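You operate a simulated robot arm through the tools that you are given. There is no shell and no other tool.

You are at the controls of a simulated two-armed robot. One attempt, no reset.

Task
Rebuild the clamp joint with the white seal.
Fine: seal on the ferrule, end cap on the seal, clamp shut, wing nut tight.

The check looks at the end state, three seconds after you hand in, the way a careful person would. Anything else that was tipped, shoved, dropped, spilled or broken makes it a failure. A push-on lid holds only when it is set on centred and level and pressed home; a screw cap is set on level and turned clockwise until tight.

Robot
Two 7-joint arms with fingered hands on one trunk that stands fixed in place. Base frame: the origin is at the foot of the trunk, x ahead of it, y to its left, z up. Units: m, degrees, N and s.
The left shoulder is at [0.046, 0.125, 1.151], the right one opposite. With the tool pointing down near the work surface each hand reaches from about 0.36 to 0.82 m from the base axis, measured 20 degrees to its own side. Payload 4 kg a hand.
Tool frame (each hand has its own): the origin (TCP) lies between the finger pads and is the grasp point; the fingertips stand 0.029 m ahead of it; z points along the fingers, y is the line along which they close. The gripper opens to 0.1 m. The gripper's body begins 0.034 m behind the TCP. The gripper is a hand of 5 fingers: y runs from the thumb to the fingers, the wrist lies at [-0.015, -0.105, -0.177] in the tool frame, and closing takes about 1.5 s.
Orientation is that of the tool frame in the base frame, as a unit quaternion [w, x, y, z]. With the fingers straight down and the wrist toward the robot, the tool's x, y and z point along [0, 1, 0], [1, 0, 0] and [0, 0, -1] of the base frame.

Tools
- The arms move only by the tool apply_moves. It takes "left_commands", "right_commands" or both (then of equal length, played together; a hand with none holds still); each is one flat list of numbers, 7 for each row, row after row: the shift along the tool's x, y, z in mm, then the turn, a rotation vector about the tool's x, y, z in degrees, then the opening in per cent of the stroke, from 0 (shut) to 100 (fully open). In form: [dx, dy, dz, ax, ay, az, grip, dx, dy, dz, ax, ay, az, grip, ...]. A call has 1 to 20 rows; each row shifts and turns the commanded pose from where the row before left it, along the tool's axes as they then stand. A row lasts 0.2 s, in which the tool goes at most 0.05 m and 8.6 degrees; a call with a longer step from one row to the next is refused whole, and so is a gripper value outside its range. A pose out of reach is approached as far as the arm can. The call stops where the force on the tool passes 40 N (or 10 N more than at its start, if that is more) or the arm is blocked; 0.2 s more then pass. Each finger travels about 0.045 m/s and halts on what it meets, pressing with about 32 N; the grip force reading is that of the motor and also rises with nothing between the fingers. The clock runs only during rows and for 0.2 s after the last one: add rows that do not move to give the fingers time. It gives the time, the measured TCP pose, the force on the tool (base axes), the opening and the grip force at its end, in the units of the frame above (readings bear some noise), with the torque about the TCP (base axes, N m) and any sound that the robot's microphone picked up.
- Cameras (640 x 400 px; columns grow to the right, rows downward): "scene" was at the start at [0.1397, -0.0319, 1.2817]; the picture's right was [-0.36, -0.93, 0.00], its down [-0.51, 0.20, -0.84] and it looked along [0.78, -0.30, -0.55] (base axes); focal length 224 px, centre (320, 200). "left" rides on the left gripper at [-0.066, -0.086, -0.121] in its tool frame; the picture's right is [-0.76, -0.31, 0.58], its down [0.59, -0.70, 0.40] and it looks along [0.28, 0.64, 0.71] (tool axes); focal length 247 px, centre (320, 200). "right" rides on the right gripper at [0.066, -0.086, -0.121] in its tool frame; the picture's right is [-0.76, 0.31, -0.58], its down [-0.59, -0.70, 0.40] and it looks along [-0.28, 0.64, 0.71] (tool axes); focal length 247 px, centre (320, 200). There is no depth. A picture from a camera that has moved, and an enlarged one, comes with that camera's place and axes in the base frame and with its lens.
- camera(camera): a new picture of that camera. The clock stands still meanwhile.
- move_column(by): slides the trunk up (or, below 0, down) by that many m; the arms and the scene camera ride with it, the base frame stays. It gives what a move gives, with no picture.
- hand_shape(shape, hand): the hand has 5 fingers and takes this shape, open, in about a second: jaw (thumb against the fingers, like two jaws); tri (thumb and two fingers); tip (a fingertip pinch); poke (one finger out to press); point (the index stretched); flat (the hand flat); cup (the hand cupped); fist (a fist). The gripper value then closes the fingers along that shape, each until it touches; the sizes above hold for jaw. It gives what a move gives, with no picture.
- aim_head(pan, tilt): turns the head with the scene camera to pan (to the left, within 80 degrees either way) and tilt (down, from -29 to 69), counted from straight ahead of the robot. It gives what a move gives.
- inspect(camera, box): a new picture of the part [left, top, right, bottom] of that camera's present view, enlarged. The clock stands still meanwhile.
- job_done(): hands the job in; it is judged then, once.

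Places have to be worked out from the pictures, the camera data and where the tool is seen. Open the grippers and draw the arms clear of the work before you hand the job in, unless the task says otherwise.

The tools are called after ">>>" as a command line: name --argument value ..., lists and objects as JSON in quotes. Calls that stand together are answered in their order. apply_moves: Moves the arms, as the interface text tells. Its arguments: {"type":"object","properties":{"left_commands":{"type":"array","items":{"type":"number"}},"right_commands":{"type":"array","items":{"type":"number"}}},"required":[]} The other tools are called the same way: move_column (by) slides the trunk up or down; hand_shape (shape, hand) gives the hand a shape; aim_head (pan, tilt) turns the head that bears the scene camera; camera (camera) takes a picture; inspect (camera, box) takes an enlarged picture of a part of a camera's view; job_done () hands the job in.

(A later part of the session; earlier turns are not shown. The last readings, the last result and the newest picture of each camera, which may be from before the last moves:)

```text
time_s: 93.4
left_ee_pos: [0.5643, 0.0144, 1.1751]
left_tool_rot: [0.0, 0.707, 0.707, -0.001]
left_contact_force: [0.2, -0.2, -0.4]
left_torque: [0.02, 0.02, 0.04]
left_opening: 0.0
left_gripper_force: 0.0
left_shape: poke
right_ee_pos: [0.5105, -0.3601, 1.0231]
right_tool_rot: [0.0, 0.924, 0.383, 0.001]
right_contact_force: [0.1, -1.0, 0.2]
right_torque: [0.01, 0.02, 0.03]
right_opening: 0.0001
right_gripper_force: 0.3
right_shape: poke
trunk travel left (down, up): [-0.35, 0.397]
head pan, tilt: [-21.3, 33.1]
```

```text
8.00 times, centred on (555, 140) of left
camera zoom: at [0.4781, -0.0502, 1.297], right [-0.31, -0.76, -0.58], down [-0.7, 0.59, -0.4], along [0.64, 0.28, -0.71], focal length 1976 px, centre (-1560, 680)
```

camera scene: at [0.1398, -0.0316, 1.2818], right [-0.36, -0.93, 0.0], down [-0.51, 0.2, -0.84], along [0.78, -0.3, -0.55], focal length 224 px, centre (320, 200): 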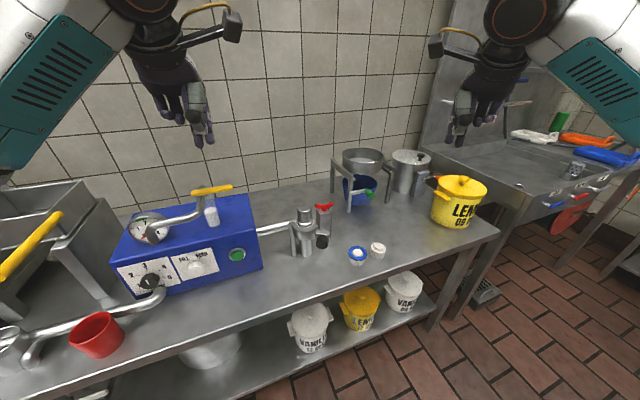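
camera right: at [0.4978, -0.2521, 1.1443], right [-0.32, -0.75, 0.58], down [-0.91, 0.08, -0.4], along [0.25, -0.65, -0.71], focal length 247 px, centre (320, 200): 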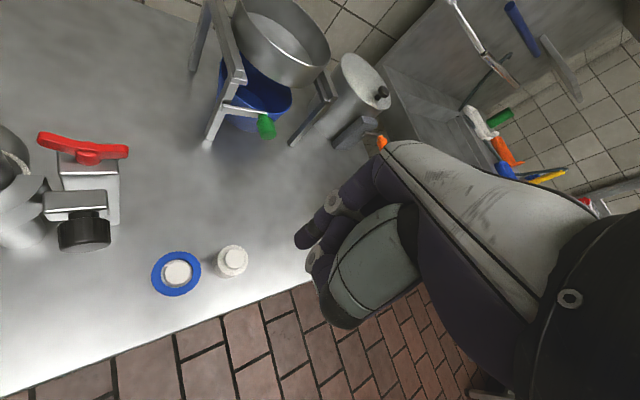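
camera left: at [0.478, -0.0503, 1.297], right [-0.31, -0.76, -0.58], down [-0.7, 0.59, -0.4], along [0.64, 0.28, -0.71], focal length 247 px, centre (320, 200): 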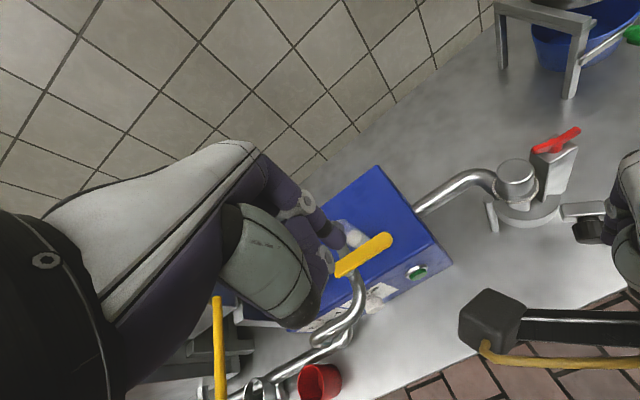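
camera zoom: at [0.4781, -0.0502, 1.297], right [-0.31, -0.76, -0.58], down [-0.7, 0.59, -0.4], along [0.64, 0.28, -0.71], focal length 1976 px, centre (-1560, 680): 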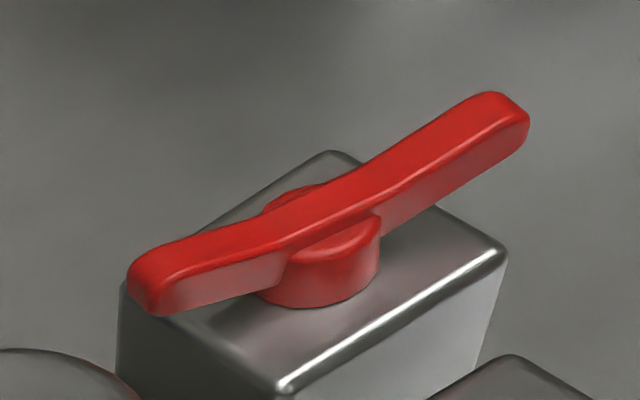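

The wing nut is centred at about (0.6475, -0.243), its wings near z 0.893–0.912 and lying at about 80° from x. I'll switch the right hand to the tri shape, look at it, and move above the nut with yaw about -10°.

>>> hand_shape --hand "right" --shape "tri"

>>> apply_moves --right_commands '[0, 0, -10, 0, 0, -8, 60, 0, 0, -10, 0, 0, -8, 60, 0, 0, 0, 0, 0, -8, 60, 0, 0, 0, 0, 0, -8, 60, 0, 0, 0, 0, 0, -3, 60, 0, 0, 0, 0, 0, 0, 60]'

>>> inspect --camera "scene" --box '[340, 110, 460, 230]'

>>> camera --camera "right"

```text
time_s: 94.3
left_ee_pos: [0.5642, 0.015, 1.1744]
left_tool_rot: [0.001, 0.707, 0.707, 0.0]
left_contact_force: [-0.7, -0.5, 0.5]
left_torque: [0.0, -0.01, 0.02]
left_opening: 0.0
left_gripper_force: 0.0
left_shape: poke
right_ee_pos: [0.5112, -0.3596, 1.0223]
right_tool_rot: [0.0, 0.924, 0.381, 0.0]
right_contact_force: [0.5, -0.8, 0.5]
right_torque: [0.01, 0.01, 0.01]
right_opening: 0.1
right_gripper_force: 0.1
right_shape: tri
trunk travel left (down, up): [-0.35, 0.397]
head pan, tilt: [-21.3, 33.1]
```

```text
time_s: 95.7
left_ee_pos: [0.564, 0.0146, 1.1754]
left_tool_rot: [0.0, 0.707, 0.707, 0.0]
left_contact_force: [1.1, 0.6, 0.4]
left_torque: [0.05, 0.0, -0.01]
left_opening: 0.0
left_gripper_force: 0.1
left_shape: poke
right_ee_pos: [0.5102, -0.3605, 1.0434]
right_tool_rot: [0.0, 0.766, 0.643, 0.0]
right_contact_force: [-0.5, 0.0, -0.4]
right_torque: [0.0, -0.01, -0.02]
right_opening: 0.0605
right_gripper_force: 0.0
right_shape: tri
trunk travel left (down, up): [-0.35, 0.397]
head pan, tilt: [-21.3, 33.1]
```

```text
3.33 times, centred on (400, 170) of scene
camera zoom: at [0.1398, -0.0318, 1.2817], right [-0.36, -0.93, 0.0], down [-0.51, 0.2, -0.84], along [0.78, -0.3, -0.55], focal length 748 px, centre (53, 300)
```

zoom: 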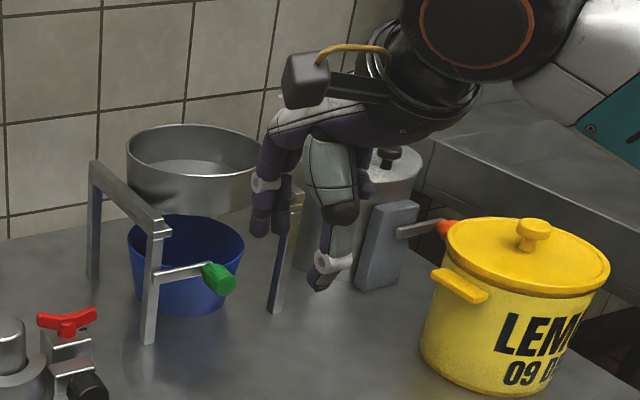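

```text
taken
camera right: at [0.4383, -0.2796, 1.1647], right [0.17, -0.8, 0.58], down [-0.79, -0.46, -0.4], along [0.58, -0.39, -0.71], focal length 247 px, centre (320, 200)
```

right: 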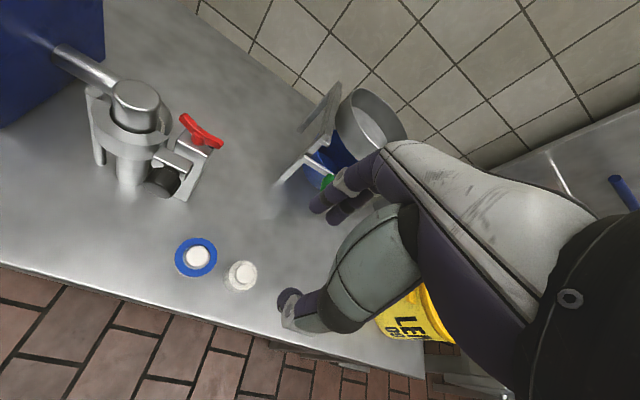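

Tri shape gives thumb against two fingers, others folded. Moving above the wing nut.

>>> apply_moves --right_commands '[20, 16, 0, 0, 0, 0, 60, 28, 23, 0, 0, 0, 0, 60, 28, 23, 0, 0, 0, 0, 60, 28, 23, 0, 0, 0, 0, 60, 22, 18, 0, 0, 0, 0, 60, 13.6, 12, 0, 0, 0, 0, 50, 0, 0, 30, 0, 0, 0, 45, 0, 0, 25, 0, 0, 0, 45, 0, 0, 0, 0, 0, 0, 45]'

>>> inspect --camera "scene" --box '[290, 160, 370, 240]'

>>> inspect --camera "right" --box '[220, 150, 380, 330]'

>>> inspect --camera "left" --box '[500, 90, 620, 210]'

```text
time_s: 97.7
left_ee_pos: [0.5633, 0.0151, 1.1758]
left_tool_rot: [0.0, 0.707, 0.707, 0.0]
left_contact_force: [0.5, -0.4, 0.1]
left_torque: [0.0, 0.0, 0.01]
left_opening: 0.0
left_gripper_force: 0.0
left_shape: poke
right_ee_pos: [0.6496, -0.2416, 0.9872]
right_tool_rot: [0.001, 0.766, 0.643, 0.0]
right_contact_force: [0.1, -0.2, -0.2]
right_torque: [-0.01, 0.02, -0.02]
right_opening: 0.0456
right_gripper_force: 0.1
right_shape: tri
trunk travel left (down, up): [-0.35, 0.397]
head pan, tilt: [-21.3, 33.1]
```

```text
5.00 times, centred on (330, 200) of scene
camera zoom: at [0.1398, -0.0317, 1.2818], right [-0.36, -0.93, 0.0], down [-0.51, 0.2, -0.84], along [0.78, -0.3, -0.55], focal length 1122 px, centre (270, 200)
```

zoom: 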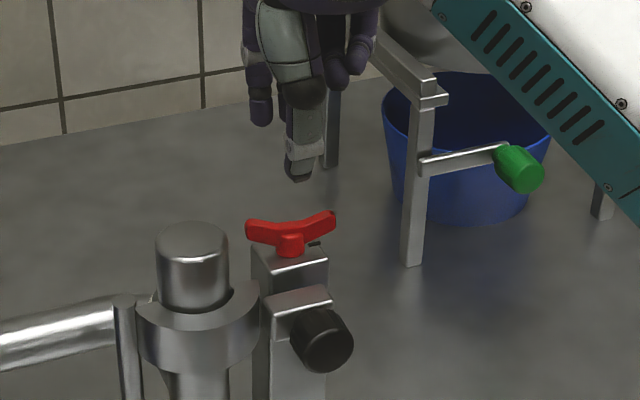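

```text
2.22 times, centred on (300, 240) of right
camera zoom: at [0.5774, -0.1613, 1.1085], right [0.17, -0.8, 0.58], down [-0.79, -0.46, -0.4], along [0.58, -0.39, -0.71], focal length 549 px, centre (364, 111)
```

zoom: 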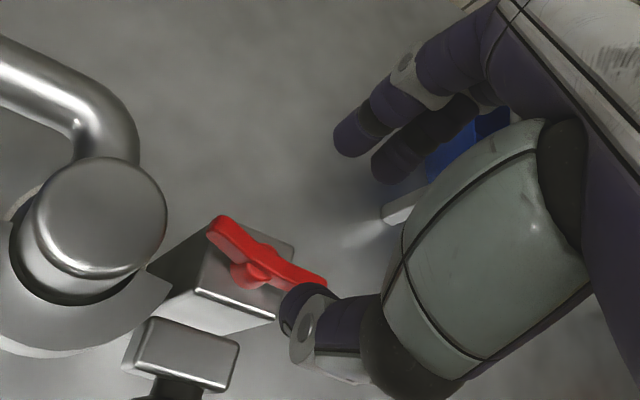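

```text
3.33 times, centred on (560, 150) of left
camera zoom: at [0.4781, -0.0502, 1.297], right [-0.31, -0.76, -0.58], down [-0.7, 0.59, -0.4], along [0.64, 0.28, -0.71], focal length 823 px, centre (-480, 367)
```

zoom: 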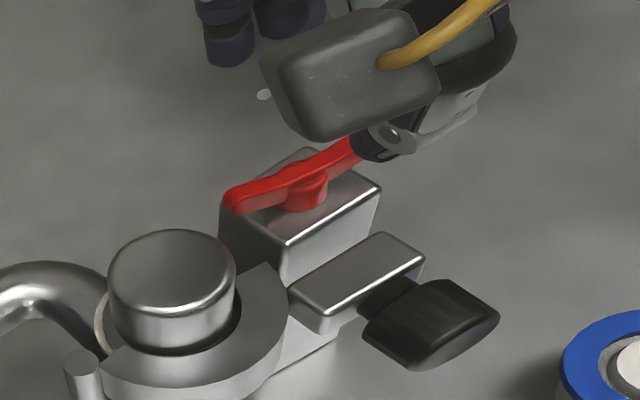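

Aligned above the nut with a 45 % opening. I'll descend to around z 0.925 and check the straddle.

>>> apply_moves --right_commands '[-1.5, -1.5, 25, 0, 0, 0, 45, 0, 0, 22, 0, 0, 0, 45, 0, 0, 12, 0, 0, 0, 45, 0, 0, 0, 0, 0, 0, 45]'

>>> inspect --camera "scene" --box '[300, 180, 360, 240]'

>>> inspect --camera "right" --box '[240, 170, 360, 310]'

>>> inspect --camera "left" --box '[500, 90, 620, 210]'

```text
time_s: 98.7
left_ee_pos: [0.5636, 0.0152, 1.1756]
left_tool_rot: [0.0, 0.707, 0.707, 0.0]
left_contact_force: [-0.2, 0.8, 0.6]
left_torque: [-0.01, 0.01, -0.01]
left_opening: 0.0
left_gripper_force: 0.0
left_shape: poke
right_ee_pos: [0.6477, -0.2429, 0.9272]
right_tool_rot: [-0.001, 0.766, 0.642, 0.001]
right_contact_force: [-0.5, 0.7, 0.0]
right_torque: [0.01, 0.0, 0.01]
right_opening: 0.0454
right_gripper_force: 0.0
right_shape: tri
trunk travel left (down, up): [-0.35, 0.397]
head pan, tilt: [-21.3, 33.1]
```

```text
6.67 times, centred on (330, 210) of scene
camera zoom: at [0.1398, -0.0317, 1.2818], right [-0.36, -0.93, 0.0], down [-0.51, 0.2, -0.84], along [0.78, -0.3, -0.55], focal length 1496 px, centre (253, 133)
```

zoom: 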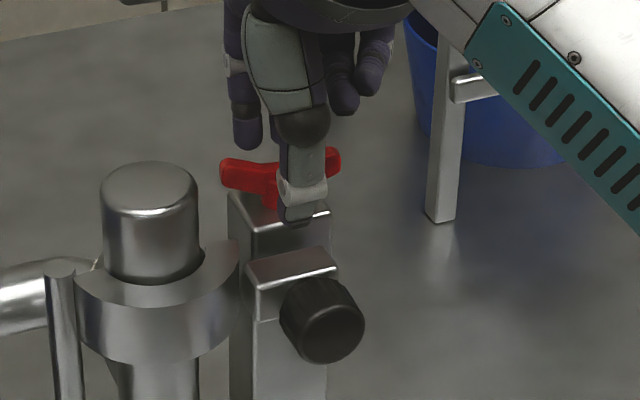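

```text
2.86 times, centred on (300, 240) of right
camera zoom: at [0.575, -0.1629, 1.0491], right [0.17, -0.8, 0.58], down [-0.8, -0.46, -0.4], along [0.58, -0.39, -0.71], focal length 706 px, centre (377, 86)
```

zoom: 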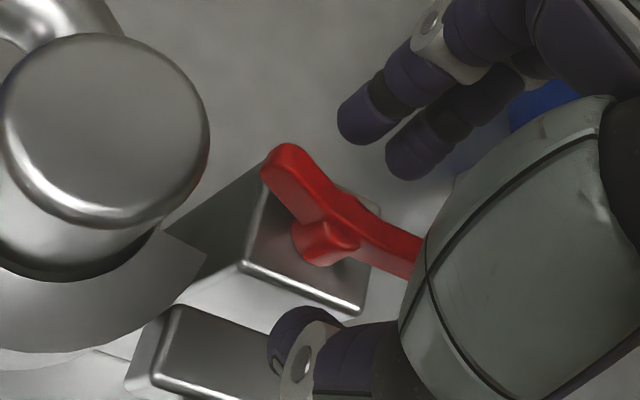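

```text
3.33 times, centred on (560, 150) of left
camera zoom: at [0.478, -0.0503, 1.297], right [-0.31, -0.76, -0.58], down [-0.7, 0.59, -0.4], along [0.64, 0.28, -0.71], focal length 823 px, centre (-480, 367)
```

zoom: 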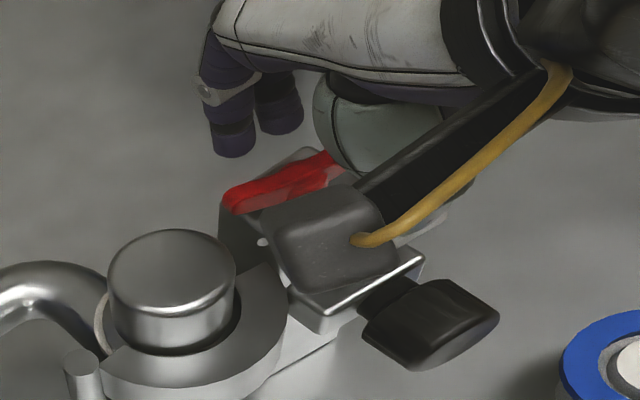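

The wing sits between the thumb and two fingers. I'll lower 8 mm and close on it.

>>> apply_moves --right_commands '[0, 0, 4, 0, 0, 0, 45, 0, 0, 4, 0, 0, 0, 45, 0, 0, 0, 0, 0, 0, 36, 0, 0, 0, 0, 0, 0, 26, 0, 0, 0, 0, 0, 0, 16, 0, 0, 0, 0, 0, 0, 6, 0, 0, 0, 0, 0, 0, 3, 0, 0, 0, 0, 0, 0, 3]'

>>> inspect --camera "scene" --box '[300, 180, 360, 240]'

>>> inspect --camera "right" --box '[240, 170, 360, 310]'

```text
time_s: 100.5
left_ee_pos: [0.5634, 0.016, 1.1754]
left_tool_rot: [0.0, 0.707, 0.707, 0.0]
left_contact_force: [0.3, -0.2, -0.3]
left_torque: [-0.01, -0.02, 0.0]
left_opening: 0.0
left_gripper_force: 0.0
left_shape: poke
right_ee_pos: [0.6478, -0.243, 0.9237]
right_tool_rot: [0.001, 0.767, 0.642, 0.0]
right_contact_force: [4.2, -0.5, 8.2]
right_torque: [0.0, 0.12, -0.05]
right_opening: 0.0074
right_gripper_force: 31.5
right_shape: tri
trunk travel left (down, up): [-0.35, 0.397]
head pan, tilt: [-21.3, 33.1]
```

```text
6.67 times, centred on (330, 210) of scene
camera zoom: at [0.1394, -0.0315, 1.2819], right [-0.36, -0.93, 0.0], down [-0.51, 0.2, -0.84], along [0.78, -0.3, -0.55], focal length 1496 px, centre (253, 133)
```

zoom: 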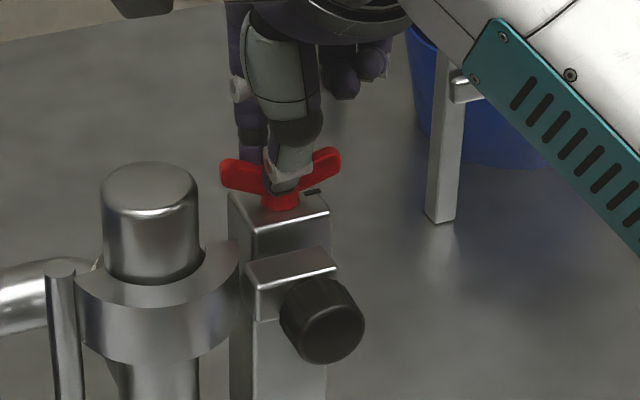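

```text
2.86 times, centred on (300, 240) of right
camera zoom: at [0.5743, -0.1629, 1.0444], right [0.17, -0.8, 0.58], down [-0.79, -0.46, -0.4], along [0.58, -0.39, -0.71], focal length 706 px, centre (377, 86)
```

zoom: 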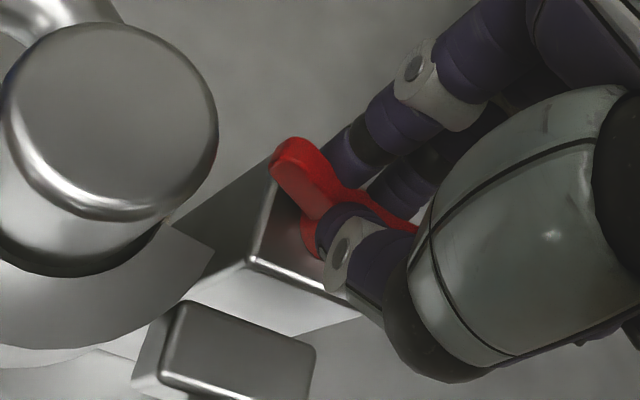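

The nut is gripped (7.4 mm, 31.5 N). I'll turn clockwise (tool +z) 30° and read the torque.

>>> apply_moves --right_commands '[0, 0, 0, 0, 0, 5, 3, 0, 0, 0, 0, 0, 5, 3, 0, 0, 0, 0, 0, 5, 3, 0, 0, 0, 0, 0, 5, 3, 0, 0, 0, 0, 0, 5, 3, 0, 0, 0, 0, 0, 5, 3, 0, 0, 0, 0, 0, 0, 3]'

>>> inspect --camera "scene" --box '[300, 180, 360, 240]'

>>> inspect --camera "right" --box '[240, 170, 360, 310]'

>>> inspect --camera "left" --box '[500, 90, 620, 210]'

```text
time_s: 102.1
left_ee_pos: [0.5636, 0.0157, 1.1752]
left_tool_rot: [0.001, 0.707, 0.707, -0.001]
left_contact_force: [0.7, -1.0, 0.1]
left_torque: [-0.01, 0.0, 0.01]
left_opening: 0.0
left_gripper_force: 0.1
left_shape: poke
right_ee_pos: [0.6485, -0.2406, 0.9224]
right_tool_rot: [0.001, 0.907, 0.422, 0.002]
right_contact_force: [15.2, 8.0, 18.1]
right_torque: [0.23, -0.32, 0.08]
right_opening: 0.0062
right_gripper_force: 31.7
right_shape: tri
trunk travel left (down, up): [-0.35, 0.397]
head pan, tilt: [-21.3, 33.1]
```

```text
6.67 times, centred on (330, 210) of scene
camera zoom: at [0.1401, -0.03, 1.2819], right [-0.36, -0.93, 0.0], down [-0.51, 0.2, -0.84], along [0.78, -0.31, -0.55], focal length 1496 px, centre (253, 133)
```

zoom: 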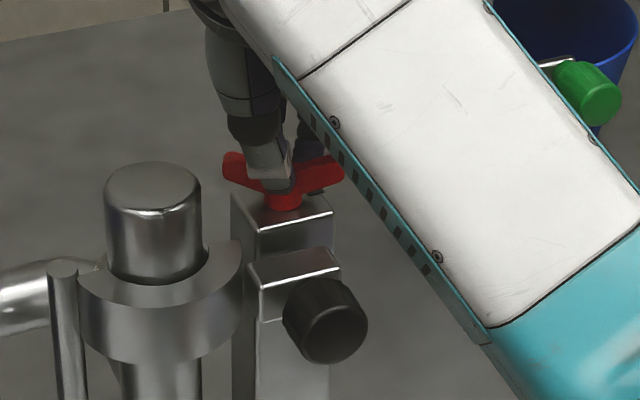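

```text
2.86 times, centred on (300, 240) of right
camera zoom: at [0.6236, -0.1348, 1.0441], right [-0.25, -0.78, 0.58], down [-0.92, 0.0, -0.4], along [0.31, -0.63, -0.71], focal length 706 px, centre (377, 86)
```

zoom: 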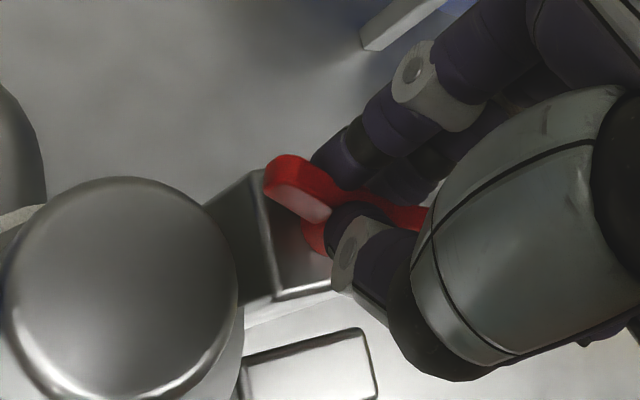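

```text
3.33 times, centred on (560, 150) of left
camera zoom: at [0.4783, -0.0484, 1.2971], right [-0.31, -0.76, -0.58], down [-0.7, 0.59, -0.4], along [0.64, 0.28, -0.71], focal length 823 px, centre (-480, 367)
```

zoom: 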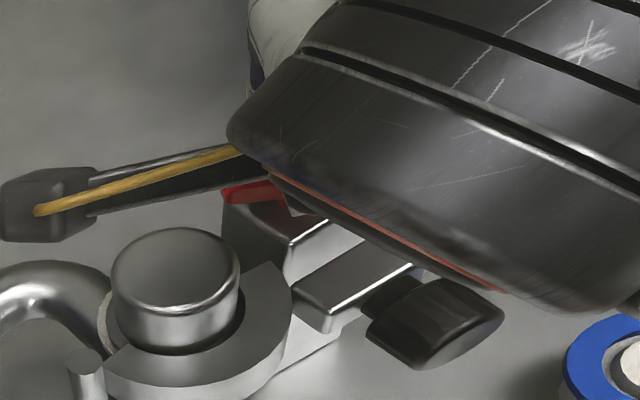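

The hand turned 30° and the wing followed by about 20° with little torque, so it is still loose. I'll relieve the side load with a small shift and continue turning.

>>> apply_moves --right_commands '[1.5, 0.5, -1.5, 0, 0, 0, 3, 0, 0, 0, 0, 0, 5, 3, 0, 0, 0, 0, 0, 5, 3, 0, 0, 0, 0, 0, 5, 3, 0, 0, 0, 0, 0, 5, 3, 0, 0, 0, 0, 0, 0, 3]'

>>> inspect --camera "scene" --box '[300, 180, 360, 240]'

>>> inspect --camera "right" --box '[240, 170, 360, 310]'

```text
time_s: 103.5
left_ee_pos: [0.5624, 0.0167, 1.175]
left_tool_rot: [0.0, 0.707, 0.707, -0.001]
left_contact_force: [0.5, -0.1, -0.3]
left_torque: [-0.01, 0.01, 0.05]
left_opening: 0.0
left_gripper_force: 0.1
left_shape: poke
right_ee_pos: [0.6485, -0.2409, 0.9237]
right_tool_rot: [0.001, 0.966, 0.26, 0.0]
right_contact_force: [16.3, 11.2, 11.9]
right_torque: [0.39, -0.3, 0.15]
right_opening: 0.0055
right_gripper_force: 31.9
right_shape: tri
trunk travel left (down, up): [-0.35, 0.397]
head pan, tilt: [-21.3, 33.1]
```

```text
6.67 times, centred on (330, 210) of scene
camera zoom: at [0.1407, -0.0299, 1.2817], right [-0.36, -0.93, 0.0], down [-0.51, 0.2, -0.84], along [0.78, -0.31, -0.55], focal length 1496 px, centre (253, 133)
```

zoom: 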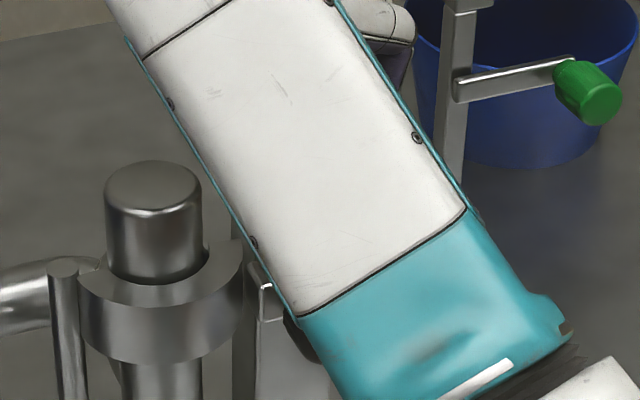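

```text
2.86 times, centred on (300, 240) of right
camera zoom: at [0.6632, -0.1326, 1.0445], right [-0.5, -0.64, 0.58], down [-0.86, 0.31, -0.4], along [0.08, -0.7, -0.71], focal length 706 px, centre (377, 86)
```

zoom: 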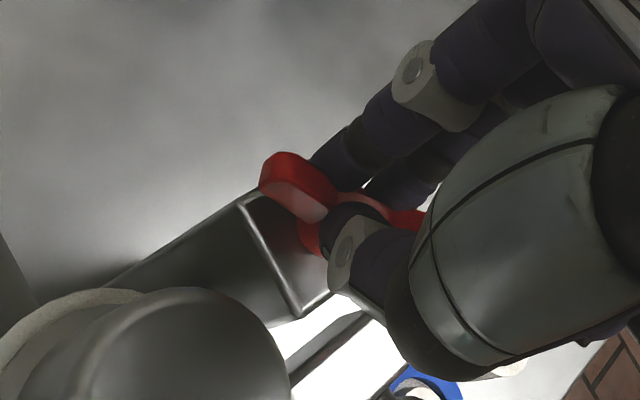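

The wing follows, now with a reaction of about 0.15 N·m. Continuing clockwise another 20°.

>>> apply_moves --right_commands '[0.8, 0.3, -0.8, 0, 0, 5, 3, 0, 0, 0, 0, 0, 5, 3, 0, 0, 0, 0, 0, 5, 3, 0, 0, 0, 0, 0, 5, 3, 0, 0, 0, 0, 0, 0, 3]'

>>> inspect --camera "right" --box '[240, 170, 360, 310]'

>>> inspect --camera "left" --box '[480, 80, 640, 240]'

```text
time_s: 104.7
left_ee_pos: [0.5639, 0.0164, 1.1752]
left_tool_rot: [0.0, 0.708, 0.707, -0.001]
left_contact_force: [-0.3, 0.6, 0.9]
left_torque: [0.01, 0.02, -0.02]
left_opening: 0.0
left_gripper_force: 0.0
left_shape: poke
right_ee_pos: [0.6493, -0.2412, 0.9234]
right_tool_rot: [0.001, 0.996, 0.087, 0.0]
right_contact_force: [17.4, 10.6, 6.2]
right_torque: [0.51, -0.43, 0.12]
right_opening: 0.0048
right_gripper_force: 32.2
right_shape: tri
trunk travel left (down, up): [-0.35, 0.397]
head pan, tilt: [-21.3, 33.1]
```

```text
2.86 times, centred on (300, 240) of right
camera zoom: at [0.7003, -0.1444, 1.0451], right [-0.69, -0.43, 0.58], down [-0.7, 0.59, -0.4], along [-0.17, -0.68, -0.71], focal length 706 px, centre (377, 86)
```

zoom: 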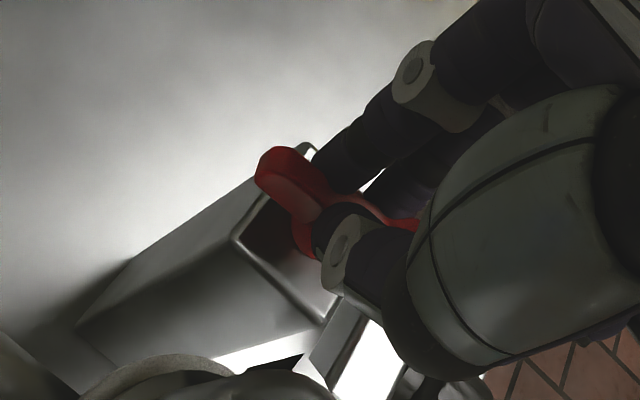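

```text
2.50 times, centred on (560, 160) of left
camera zoom: at [0.4795, -0.0484, 1.2964], right [-0.31, -0.76, -0.58], down [-0.7, 0.59, -0.4], along [0.64, 0.28, -0.71], focal length 617 px, centre (-280, 300)
```

zoom: 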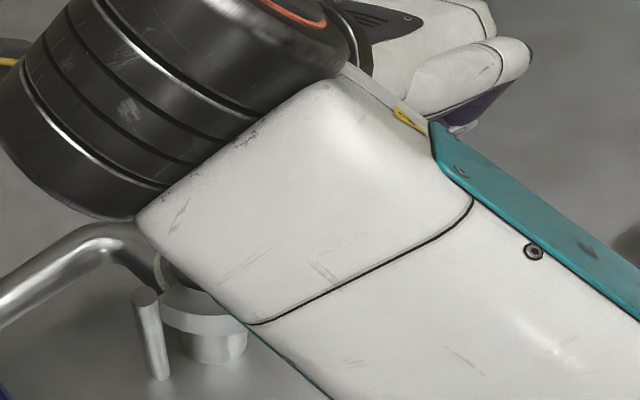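

The nut has turned about 70° in total and still isn't tight. I'll keep going as far as the wrist allows.

>>> apply_moves --right_commands '[0.5, 0, -0.5, 0, 0, 5, 3, 0, 0, 0, 0, 0, 5, 3, 0, 0, 0, 0, 0, 5, 3, 0, 0, 0, 0, 0, 5, 3, 0, 0, 0, 0, 0, 0, 3]'

>>> inspect --camera "right" --box '[240, 170, 360, 310]'

>>> camera --camera "scene"

```text
time_s: 105.9
left_ee_pos: [0.5651, 0.0166, 1.1749]
left_tool_rot: [0.0, 0.707, 0.707, -0.001]
left_contact_force: [-0.5, 0.7, 0.1]
left_torque: [0.0, 0.01, -0.02]
left_opening: 0.0
left_gripper_force: 0.0
left_shape: poke
right_ee_pos: [0.6493, -0.2423, 0.9239]
right_tool_rot: [0.001, 0.996, -0.089, -0.001]
right_contact_force: [17.5, 4.7, 7.7]
right_torque: [0.45, -0.55, 0.07]
right_opening: 0.0045
right_gripper_force: 31.8
right_shape: tri
trunk travel left (down, up): [-0.35, 0.397]
head pan, tilt: [-21.3, 33.1]
```

```text
2.86 times, centred on (300, 240) of right
camera zoom: at [0.73, -0.168, 1.0456], right [-0.8, -0.17, 0.58], down [-0.46, 0.79, -0.4], along [-0.39, -0.58, -0.71], focal length 706 px, centre (377, 86)
```

zoom: 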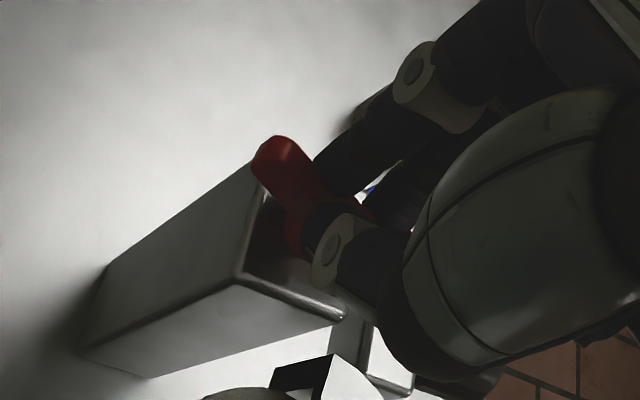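

```text
taken
camera scene: at [0.141, -0.0306, 1.2816], right [-0.36, -0.93, 0.0], down [-0.51, 0.2, -0.84], along [0.78, -0.3, -0.55], focal length 224 px, centre (320, 200)
```

scene: 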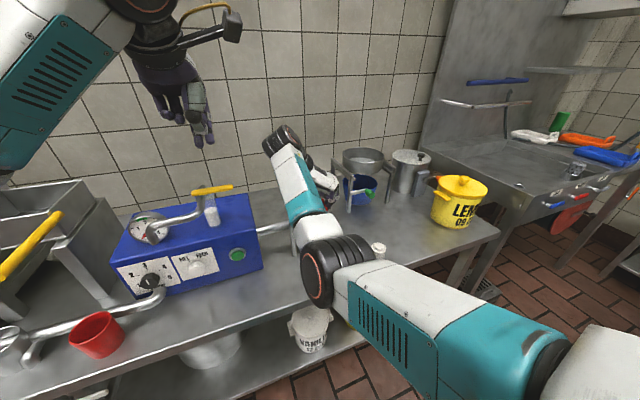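

No slip: the wing turned about 89° with the hand. The wrist still has range, so I continue clockwise.

>>> apply_moves --right_commands '[0, -0.5, 0, 0, 0, 5, 3, 0, 0, 0, 0, 0, 5, 3, 0, 0, 0, 0, 0, 5, 3, 0, 0, 0, 0, 0, 5, 3, 0, 0, 0, 0, 0, 0, 3]'

>>> inspect --camera "right" --box '[240, 170, 360, 310]'

>>> camera --camera "scene"

```text
time_s: 107.1
left_ee_pos: [0.5643, 0.0145, 1.1755]
left_tool_rot: [-0.001, 0.707, 0.707, -0.001]
left_contact_force: [0.7, 0.0, 0.2]
left_torque: [-0.01, 0.0, -0.01]
left_opening: 0.0
left_gripper_force: 0.0
left_shape: poke
right_ee_pos: [0.649, -0.2419, 0.9244]
right_tool_rot: [0.002, 0.966, -0.26, 0.001]
right_contact_force: [14.6, 1.0, 10.7]
right_torque: [0.22, -0.66, 0.07]
right_opening: 0.0051
right_gripper_force: 31.7
right_shape: tri
trunk travel left (down, up): [-0.35, 0.397]
head pan, tilt: [-21.3, 33.1]
```

```text
2.86 times, centred on (300, 240) of right
camera zoom: at [0.7497, -0.1994, 1.0458], right [-0.81, 0.12, 0.58], down [-0.16, 0.9, -0.4], along [-0.57, -0.41, -0.71], focal length 706 px, centre (377, 86)
```

zoom: 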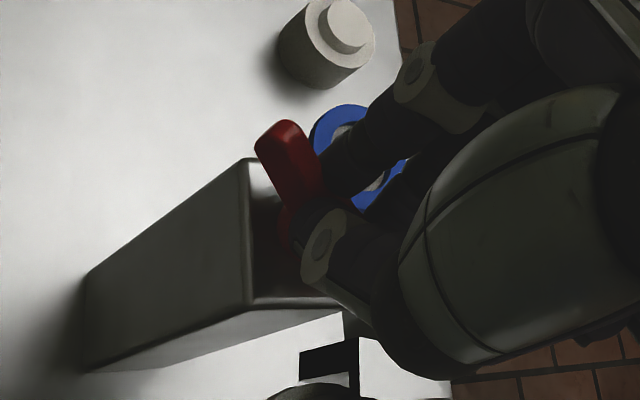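

```text
taken
camera scene: at [0.1409, -0.031, 1.2817], right [-0.36, -0.93, 0.0], down [-0.51, 0.2, -0.84], along [0.78, -0.3, -0.55], focal length 224 px, centre (320, 200)
```

scene: 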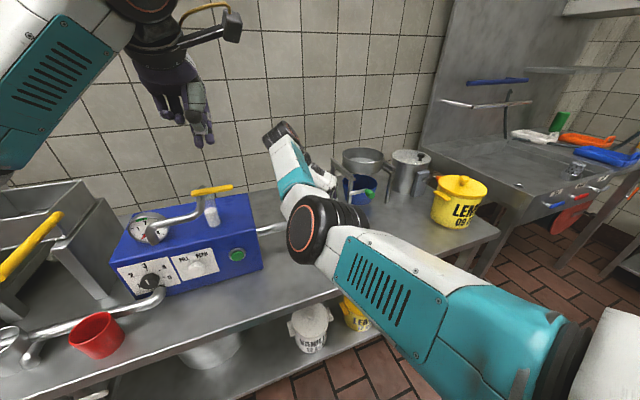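

Turned about 115° now, still low torque. Continuing clockwise another 20°.

>>> apply_moves --right_commands '[0, 0, 0, 0, 0, 5, 3, 0, 0, 0, 0, 0, 5, 3, 0, 0, 0, 0, 0, 5, 3, 0, 0, 0, 0, 0, 5, 3, 0, 0, 0, 0, 0, 0, 3]'

>>> inspect --camera "right" --box '[240, 170, 360, 310]'

>>> camera --camera "left"

```text
time_s: 108.3
left_ee_pos: [0.5667, 0.0157, 1.1736]
left_tool_rot: [-0.002, 0.707, 0.707, 0.0]
left_contact_force: [0.0, 0.2, 0.3]
left_torque: [0.0, -0.02, 0.0]
left_opening: 0.0
left_gripper_force: 0.1
left_shape: poke
right_ee_pos: [0.6393, -0.2387, 0.9271]
right_tool_rot: [0.001, 0.909, -0.417, 0.001]
right_contact_force: [21.3, 0.5, -0.8]
right_torque: [0.18, -0.72, 0.2]
right_opening: 0.002
right_gripper_force: 32.0
right_shape: tri
right hand out of reach, approached as far as the arm can: row 3, 4
trunk travel left (down, up): [-0.35, 0.397]
head pan, tilt: [-21.3, 33.1]
```

```text
2.86 times, centred on (300, 240) of right
camera zoom: at [0.7472, -0.2312, 1.0484], right [-0.73, 0.37, 0.58], down [0.15, 0.9, -0.4], along [-0.67, -0.2, -0.71], focal length 706 px, centre (377, 86)
```

zoom: 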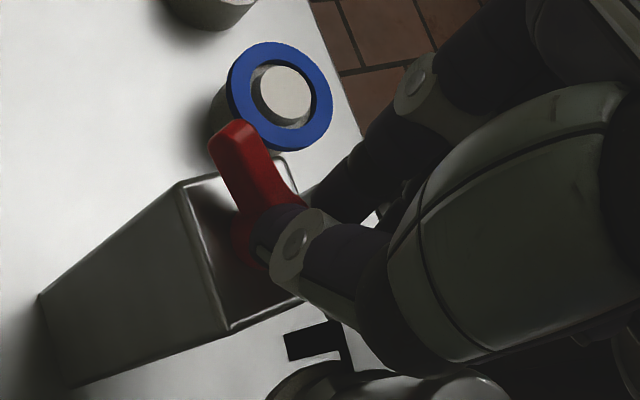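

```text
taken
camera left: at [0.4815, -0.0497, 1.2957], right [-0.31, -0.76, -0.58], down [-0.7, 0.59, -0.4], along [0.64, 0.28, -0.71], focal length 247 px, centre (320, 200)
```

left: 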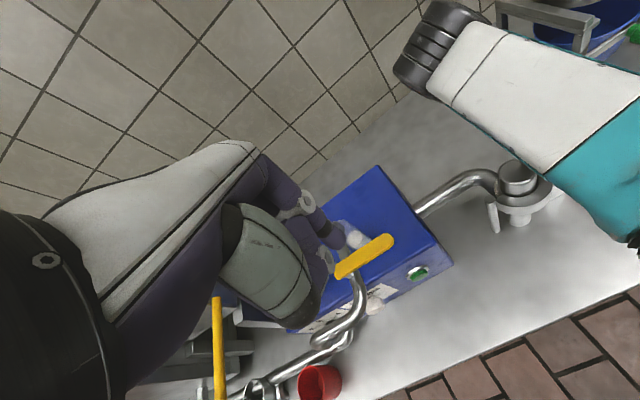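

The arm hit its reach limit at about -139° yaw; the wing has turned about 134° so far. I'll open, lift clear, and rewind the wrist for a fresh grip at about +36°.

>>> apply_moves --right_commands '[0, 0, 0, 0, 0, 0, 12, 0, 0, 0, 0, 0, 0, 22, 0, 0, 0, 0, 0, 0, 32, 0, 0, 0, 0, 0, 0, 42, 0, 0, 0, 0, 0, 0, 45, 0, 0, -20, 0, 0, 0, 45, 0, 0, -35, 0, 0, 0, 45, 0, 0, -35, 0, 0, -4, 45, 0, 0, 0, 0, 0, -4, 45, 0, 0, 0, 0, 0, 0, 45]'

>>> camera --camera "right"

>>> camera --camera "scene"

```text
time_s: 110.5
left_ee_pos: [0.564, 0.0162, 1.1756]
left_tool_rot: [0.0, 0.707, 0.708, 0.0]
left_contact_force: [0.6, -0.6, 0.5]
left_torque: [0.0, -0.02, -0.01]
left_opening: 0.0001
left_gripper_force: 0.1
left_shape: poke
right_ee_pos: [0.6364, -0.2414, 1.0164]
right_tool_rot: [0.0, 0.934, -0.358, 0.0]
right_contact_force: [0.7, 0.3, -0.1]
right_torque: [0.01, -0.02, -0.03]
right_opening: 0.0445
right_gripper_force: 0.0
right_shape: tri
trunk travel left (down, up): [-0.35, 0.397]
head pan, tilt: [-21.3, 33.1]
```

```text
taken
camera right: at [0.7421, -0.2195, 1.1387], right [-0.77, 0.28, 0.58], down [0.03, 0.92, -0.4], along [-0.64, -0.29, -0.71], focal length 247 px, centre (320, 200)
```

right: 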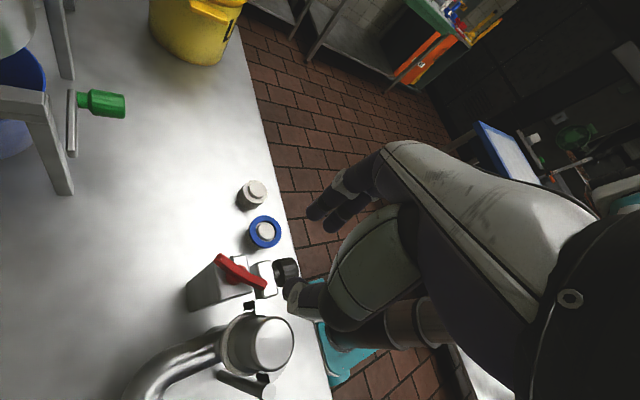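

```text
taken
camera scene: at [0.1397, -0.0314, 1.2817], right [-0.36, -0.93, 0.0], down [-0.51, 0.2, -0.84], along [0.78, -0.3, -0.55], focal length 224 px, centre (320, 200)
```

scene: 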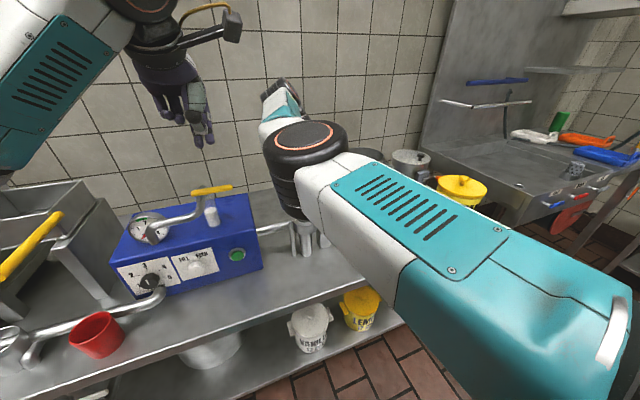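

Released cleanly. I'll zoom in on the wing and clamp from this new viewpoint before rewinding.

>>> inspect --camera "right" --box '[150, 180, 330, 400]'

```text
1.82 times, centred on (240, 290) of right
camera zoom: at [0.7421, -0.2195, 1.1387], right [-0.77, 0.28, 0.58], down [0.03, 0.92, -0.4], along [-0.64, -0.29, -0.71], focal length 449 px, centre (466, 36)
```

zoom: 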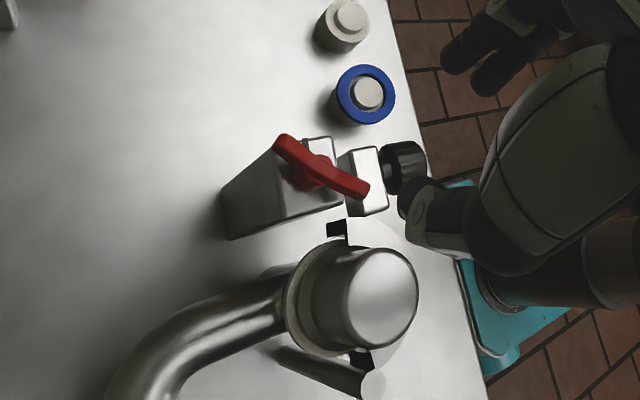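

From here the wing axis measures about -41°, i.e. about 120° turned. Rewinding the wrist counter-clockwise at height for a second grip.

>>> apply_moves --right_commands '[0, 0, 0, 0, 0, -8.5, 45, 0, 0, 0, 0, 0, -8.5, 45, 0, 0, 0, 0, 0, -8.5, 45, 0, 0, 0, 0, 0, -8.5, 45, 0, 0, 0, 0, 0, -8.5, 45, 0, 0, 0, 0, 0, -8.5, 45, 0, 0, 0, 0, 0, -8.5, 45, 0, 0, 0, 0, 0, -8.5, 45, 0, 0, 0, 0, 0, -8.5, 45, 0, 0, 0, 0, 0, -8.5, 45, 0, 0, 0, 0, 0, -8.5, 45, 0, 0, 0, 0, 0, -8.5, 45, 0, 0, 0, 0, 0, -8.5, 45, 0, 0, 0, 0, 0, -8.5, 45, 0, 0, 0, 0, 0, -8.5, 45, 0, 0, 0, 0, 0, -8.5, 45, 0, 0, 0, 0, 0, -8.5, 45, 0, 0, 0, 0, 0, -8.5, 45, 0, 0, 0, 0, 0, -8.5, 45, 0, 0, 0, 0, 0, -8.5, 45]'

>>> apply_moves --right_commands '[0, 0, 0, 0, 0, -7, 45, 0, 0, 0, 0, 0, -4, 45, 0, 0, 0, 0, 0, 0, 45]'

>>> inspect --camera "scene" --box '[280, 160, 370, 250]'

>>> inspect --camera "left" --box '[480, 80, 620, 220]'

>>> inspect --camera "right" --box '[180, 130, 380, 330]'

```text
time_s: 114.7
left_ee_pos: [0.5634, 0.0153, 1.176]
left_tool_rot: [0.0, 0.707, 0.707, 0.0]
left_contact_force: [-0.5, 0.2, 0.3]
left_torque: [-0.03, -0.03, 0.03]
left_opening: 0.0
left_gripper_force: 0.0
left_shape: poke
right_ee_pos: [0.6361, -0.2389, 1.0188]
right_tool_rot: [-0.001, 0.438, 0.899, 0.001]
right_contact_force: [-0.1, 0.8, -0.4]
right_torque: [0.01, -0.01, -0.02]
right_opening: 0.0444
right_gripper_force: 0.1
right_shape: tri
trunk travel left (down, up): [-0.35, 0.397]
head pan, tilt: [-21.3, 33.1]
```

```text
time_s: 115.5
left_ee_pos: [0.5635, 0.0148, 1.1752]
left_tool_rot: [0.0, 0.707, 0.707, 0.0]
left_contact_force: [-0.4, -1.1, -0.8]
left_torque: [-0.03, 0.0, 0.01]
left_opening: 0.0
left_gripper_force: 0.0
left_shape: poke
right_ee_pos: [0.6359, -0.2384, 1.0188]
right_tool_rot: [0.0, 0.35, 0.937, 0.0]
right_contact_force: [0.1, -0.2, -0.3]
right_torque: [0.01, -0.02, 0.01]
right_opening: 0.0442
right_gripper_force: 0.0
right_shape: tri
trunk travel left (down, up): [-0.35, 0.397]
head pan, tilt: [-21.3, 33.1]
```

```text
4.44 times, centred on (325, 205) of scene
camera zoom: at [0.1399, -0.0314, 1.2817], right [-0.36, -0.93, 0.0], down [-0.51, 0.2, -0.84], along [0.78, -0.3, -0.55], focal length 997 px, centre (298, 178)
```

zoom: 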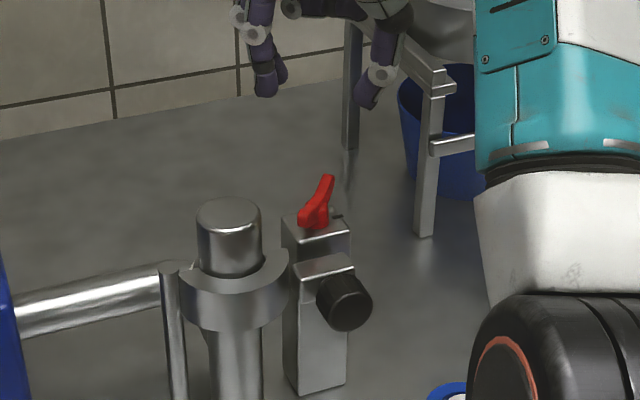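

```text
2.86 times, centred on (550, 150) of left
camera zoom: at [0.4781, -0.0499, 1.297], right [-0.31, -0.76, -0.58], down [-0.7, 0.59, -0.4], along [0.64, 0.28, -0.71], focal length 706 px, centre (-337, 343)
```

zoom: 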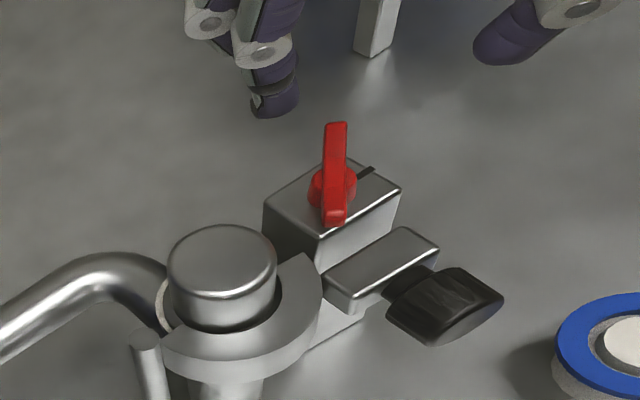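

```text
2.00 times, centred on (280, 230) of right
camera zoom: at [0.5312, -0.2596, 1.141], right [0.77, -0.26, 0.58], down [-0.02, -0.92, -0.4], along [0.63, 0.3, -0.71], focal length 494 px, centre (400, 140)
```

zoom: 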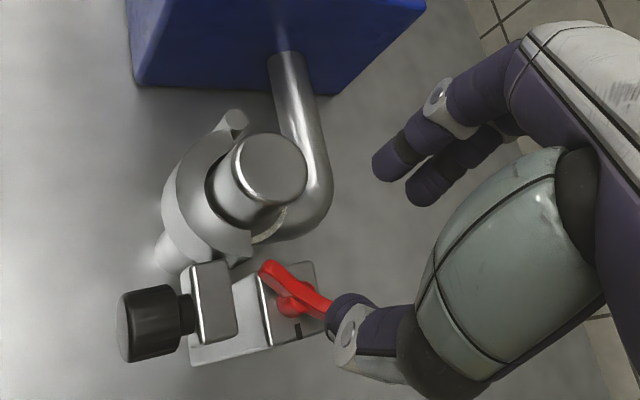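

The view is clear: wing axis about -43°, clamp closed, cap level. I'll centre over the hub and descend for the second grip.

>>> apply_moves --right_commands '[-7, 3, 15, 0, 0, 0, 45, -6.3, 2.4, 25, 0, 0, 0, 45, 0, 0, 25, 0, 0, 0, 45, 0, 0, 15, 0, 0, -2, 45, 0, 0, 8, 0, 0, 0, 45, 0, 0, 0, 0, 0, 0, 45]'

>>> inspect --camera "scene" --box '[300, 180, 360, 240]'

>>> inspect --camera "right" --box '[220, 160, 360, 310]'

>>> inspect --camera "left" --box '[500, 90, 620, 210]'

```text
time_s: 116.9
left_ee_pos: [0.5637, 0.0151, 1.1752]
left_tool_rot: [0.0, 0.706, 0.708, 0.001]
left_contact_force: [0.1, 0.2, -0.1]
left_torque: [0.0, 0.02, 0.03]
left_opening: 0.0001
left_gripper_force: 0.0
left_shape: poke
right_ee_pos: [0.649, -0.2431, 0.9296]
right_tool_rot: [0.0, 0.334, 0.943, 0.001]
right_contact_force: [1.2, 0.4, 0.1]
right_torque: [0.0, -0.02, -0.01]
right_opening: 0.0445
right_gripper_force: 0.0
right_shape: tri
trunk travel left (down, up): [-0.35, 0.397]
head pan, tilt: [-21.3, 33.1]
```

```text
6.67 times, centred on (330, 210) of scene
camera zoom: at [0.1399, -0.0315, 1.2817], right [-0.36, -0.93, 0.0], down [-0.51, 0.2, -0.84], along [0.78, -0.3, -0.55], focal length 1496 px, centre (253, 133)
```

zoom: 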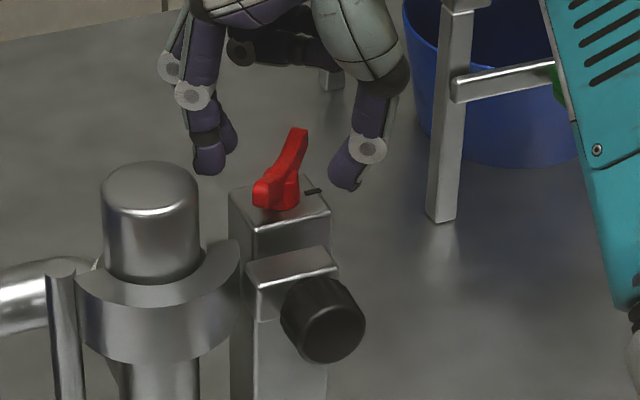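

```text
2.67 times, centred on (290, 235) of right
camera zoom: at [0.545, -0.2678, 1.052], right [0.78, -0.24, 0.58], down [0.01, -0.92, -0.4], along [0.62, 0.32, -0.71], focal length 659 px, centre (400, 107)
```

zoom: 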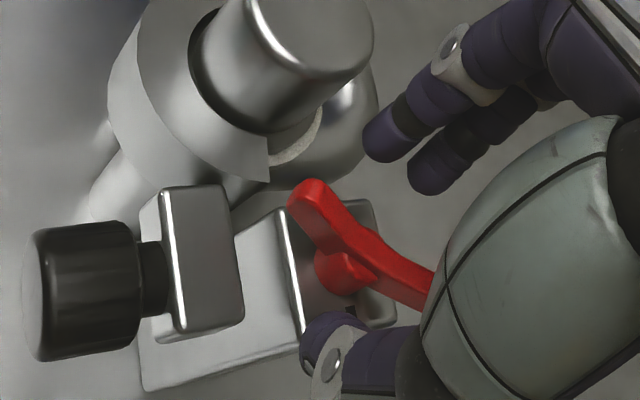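

```text
3.33 times, centred on (560, 150) of left
camera zoom: at [0.4781, -0.05, 1.297], right [-0.31, -0.76, -0.58], down [-0.7, 0.59, -0.4], along [0.64, 0.28, -0.71], focal length 823 px, centre (-480, 367)
```

zoom: 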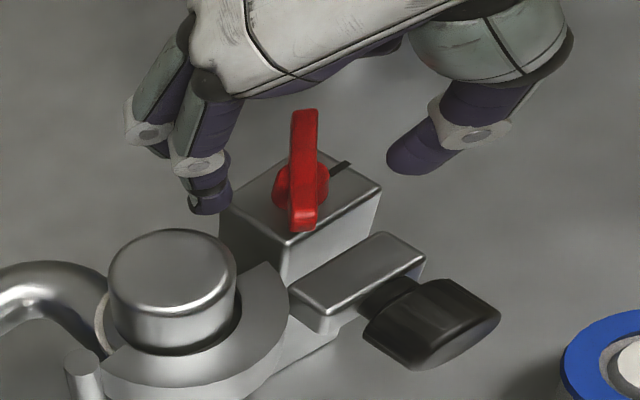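

Thumb and fingers straddle the wing. Lowering a few millimetres and closing again.

>>> apply_moves --right_commands '[0, 0, 4, 0, 0, 0, 45, 0, 0, 3, 0, 0, 0, 40, 0, 0, 0, 0, 0, 0, 30, 0, 0, 0, 0, 0, 0, 20, 0, 0, 0, 0, 0, 0, 10, 0, 0, 0, 0, 0, 0, 3, 0, 0, 0, 0, 0, 0, 3, 0, 0, 0, 0, 0, 0, 3]'

>>> inspect --camera "scene" --box '[300, 180, 360, 240]'

>>> inspect --camera "left" --box '[500, 90, 620, 210]'

```text
time_s: 118.7
left_ee_pos: [0.5635, 0.0149, 1.1757]
left_tool_rot: [0.0, 0.707, 0.707, -0.001]
left_contact_force: [0.6, -0.7, 0.2]
left_torque: [0.02, -0.02, 0.02]
left_opening: 0.0
left_gripper_force: 0.0
left_shape: poke
right_ee_pos: [0.6496, -0.2433, 0.9241]
right_tool_rot: [0.001, 0.335, 0.942, 0.0]
right_contact_force: [0.4, -0.4, 3.8]
right_torque: [-0.11, 0.04, -0.03]
right_opening: 0.0066
right_gripper_force: 32.2
right_shape: tri
trunk travel left (down, up): [-0.35, 0.397]
head pan, tilt: [-21.3, 33.1]
```

```text
6.67 times, centred on (330, 210) of scene
camera zoom: at [0.1393, -0.0314, 1.2819], right [-0.36, -0.93, 0.0], down [-0.51, 0.2, -0.84], along [0.78, -0.3, -0.55], focal length 1496 px, centre (253, 133)
```

zoom: 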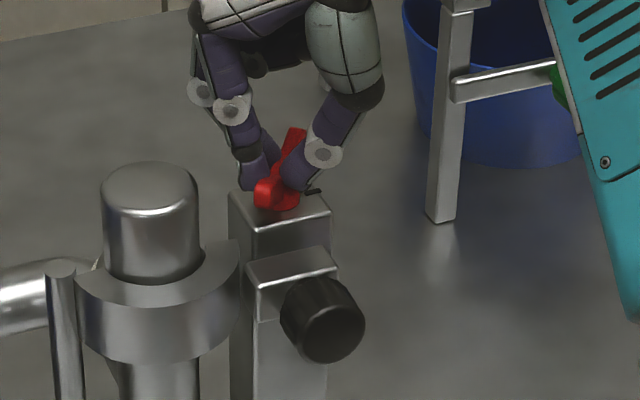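

```text
3.33 times, centred on (560, 150) of left
camera zoom: at [0.4775, -0.0499, 1.2972], right [-0.31, -0.76, -0.58], down [-0.7, 0.59, -0.4], along [0.64, 0.28, -0.71], focal length 823 px, centre (-480, 367)
```

zoom: 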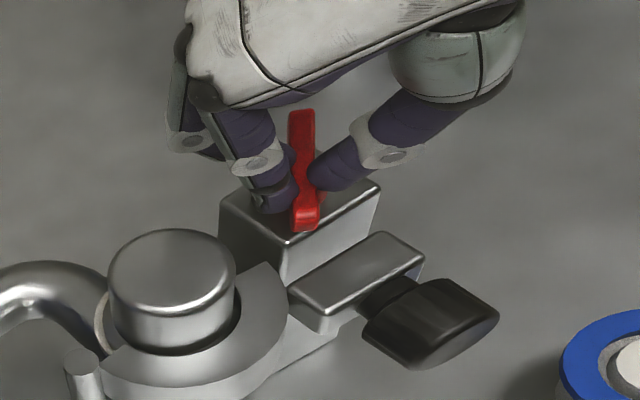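

A clean, centred grip with near-zero side load. Turning clockwise 20° and reading torque.

>>> apply_moves --right_commands '[0, 0, 0, 0, 0, 5, 3, 0, 0, 0, 0, 0, 5, 3, 0, 0, 0, 0, 0, 5, 3, 0, 0, 0, 0, 0, 5, 3, 0, 0, 0, 0, 0, 0, 3]'

>>> inspect --camera "left" --box '[500, 90, 620, 210]'

```text
time_s: 119.9
left_ee_pos: [0.562, 0.0157, 1.1754]
left_tool_rot: [0.0, 0.707, 0.707, 0.001]
left_contact_force: [-1.2, -0.1, 0.1]
left_torque: [0.03, 0.0, 0.01]
left_opening: 0.0002
left_gripper_force: 0.0
left_shape: poke
right_ee_pos: [0.6496, -0.243, 0.9256]
right_tool_rot: [0.002, 0.494, 0.87, 0.0]
right_contact_force: [5.2, 4.5, 12.2]
right_torque: [-0.01, -0.25, 0.04]
right_opening: 0.0068
right_gripper_force: 32.7
right_shape: tri
trunk travel left (down, up): [-0.35, 0.397]
head pan, tilt: [-21.3, 33.1]
```

```text
3.33 times, centred on (560, 150) of left
camera zoom: at [0.4776, -0.0489, 1.2973], right [-0.31, -0.76, -0.58], down [-0.7, 0.59, -0.4], along [0.64, 0.28, -0.71], focal length 823 px, centre (-480, 367)
```

zoom: 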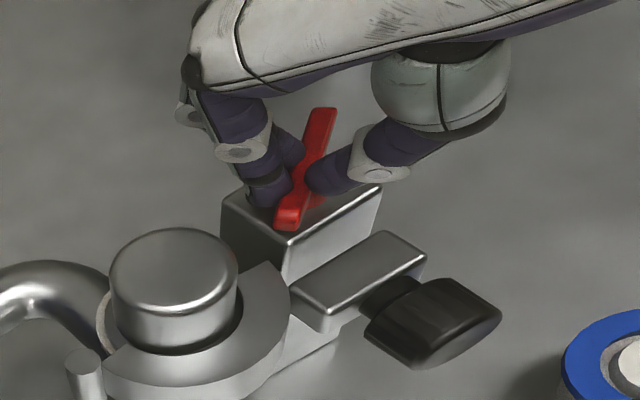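

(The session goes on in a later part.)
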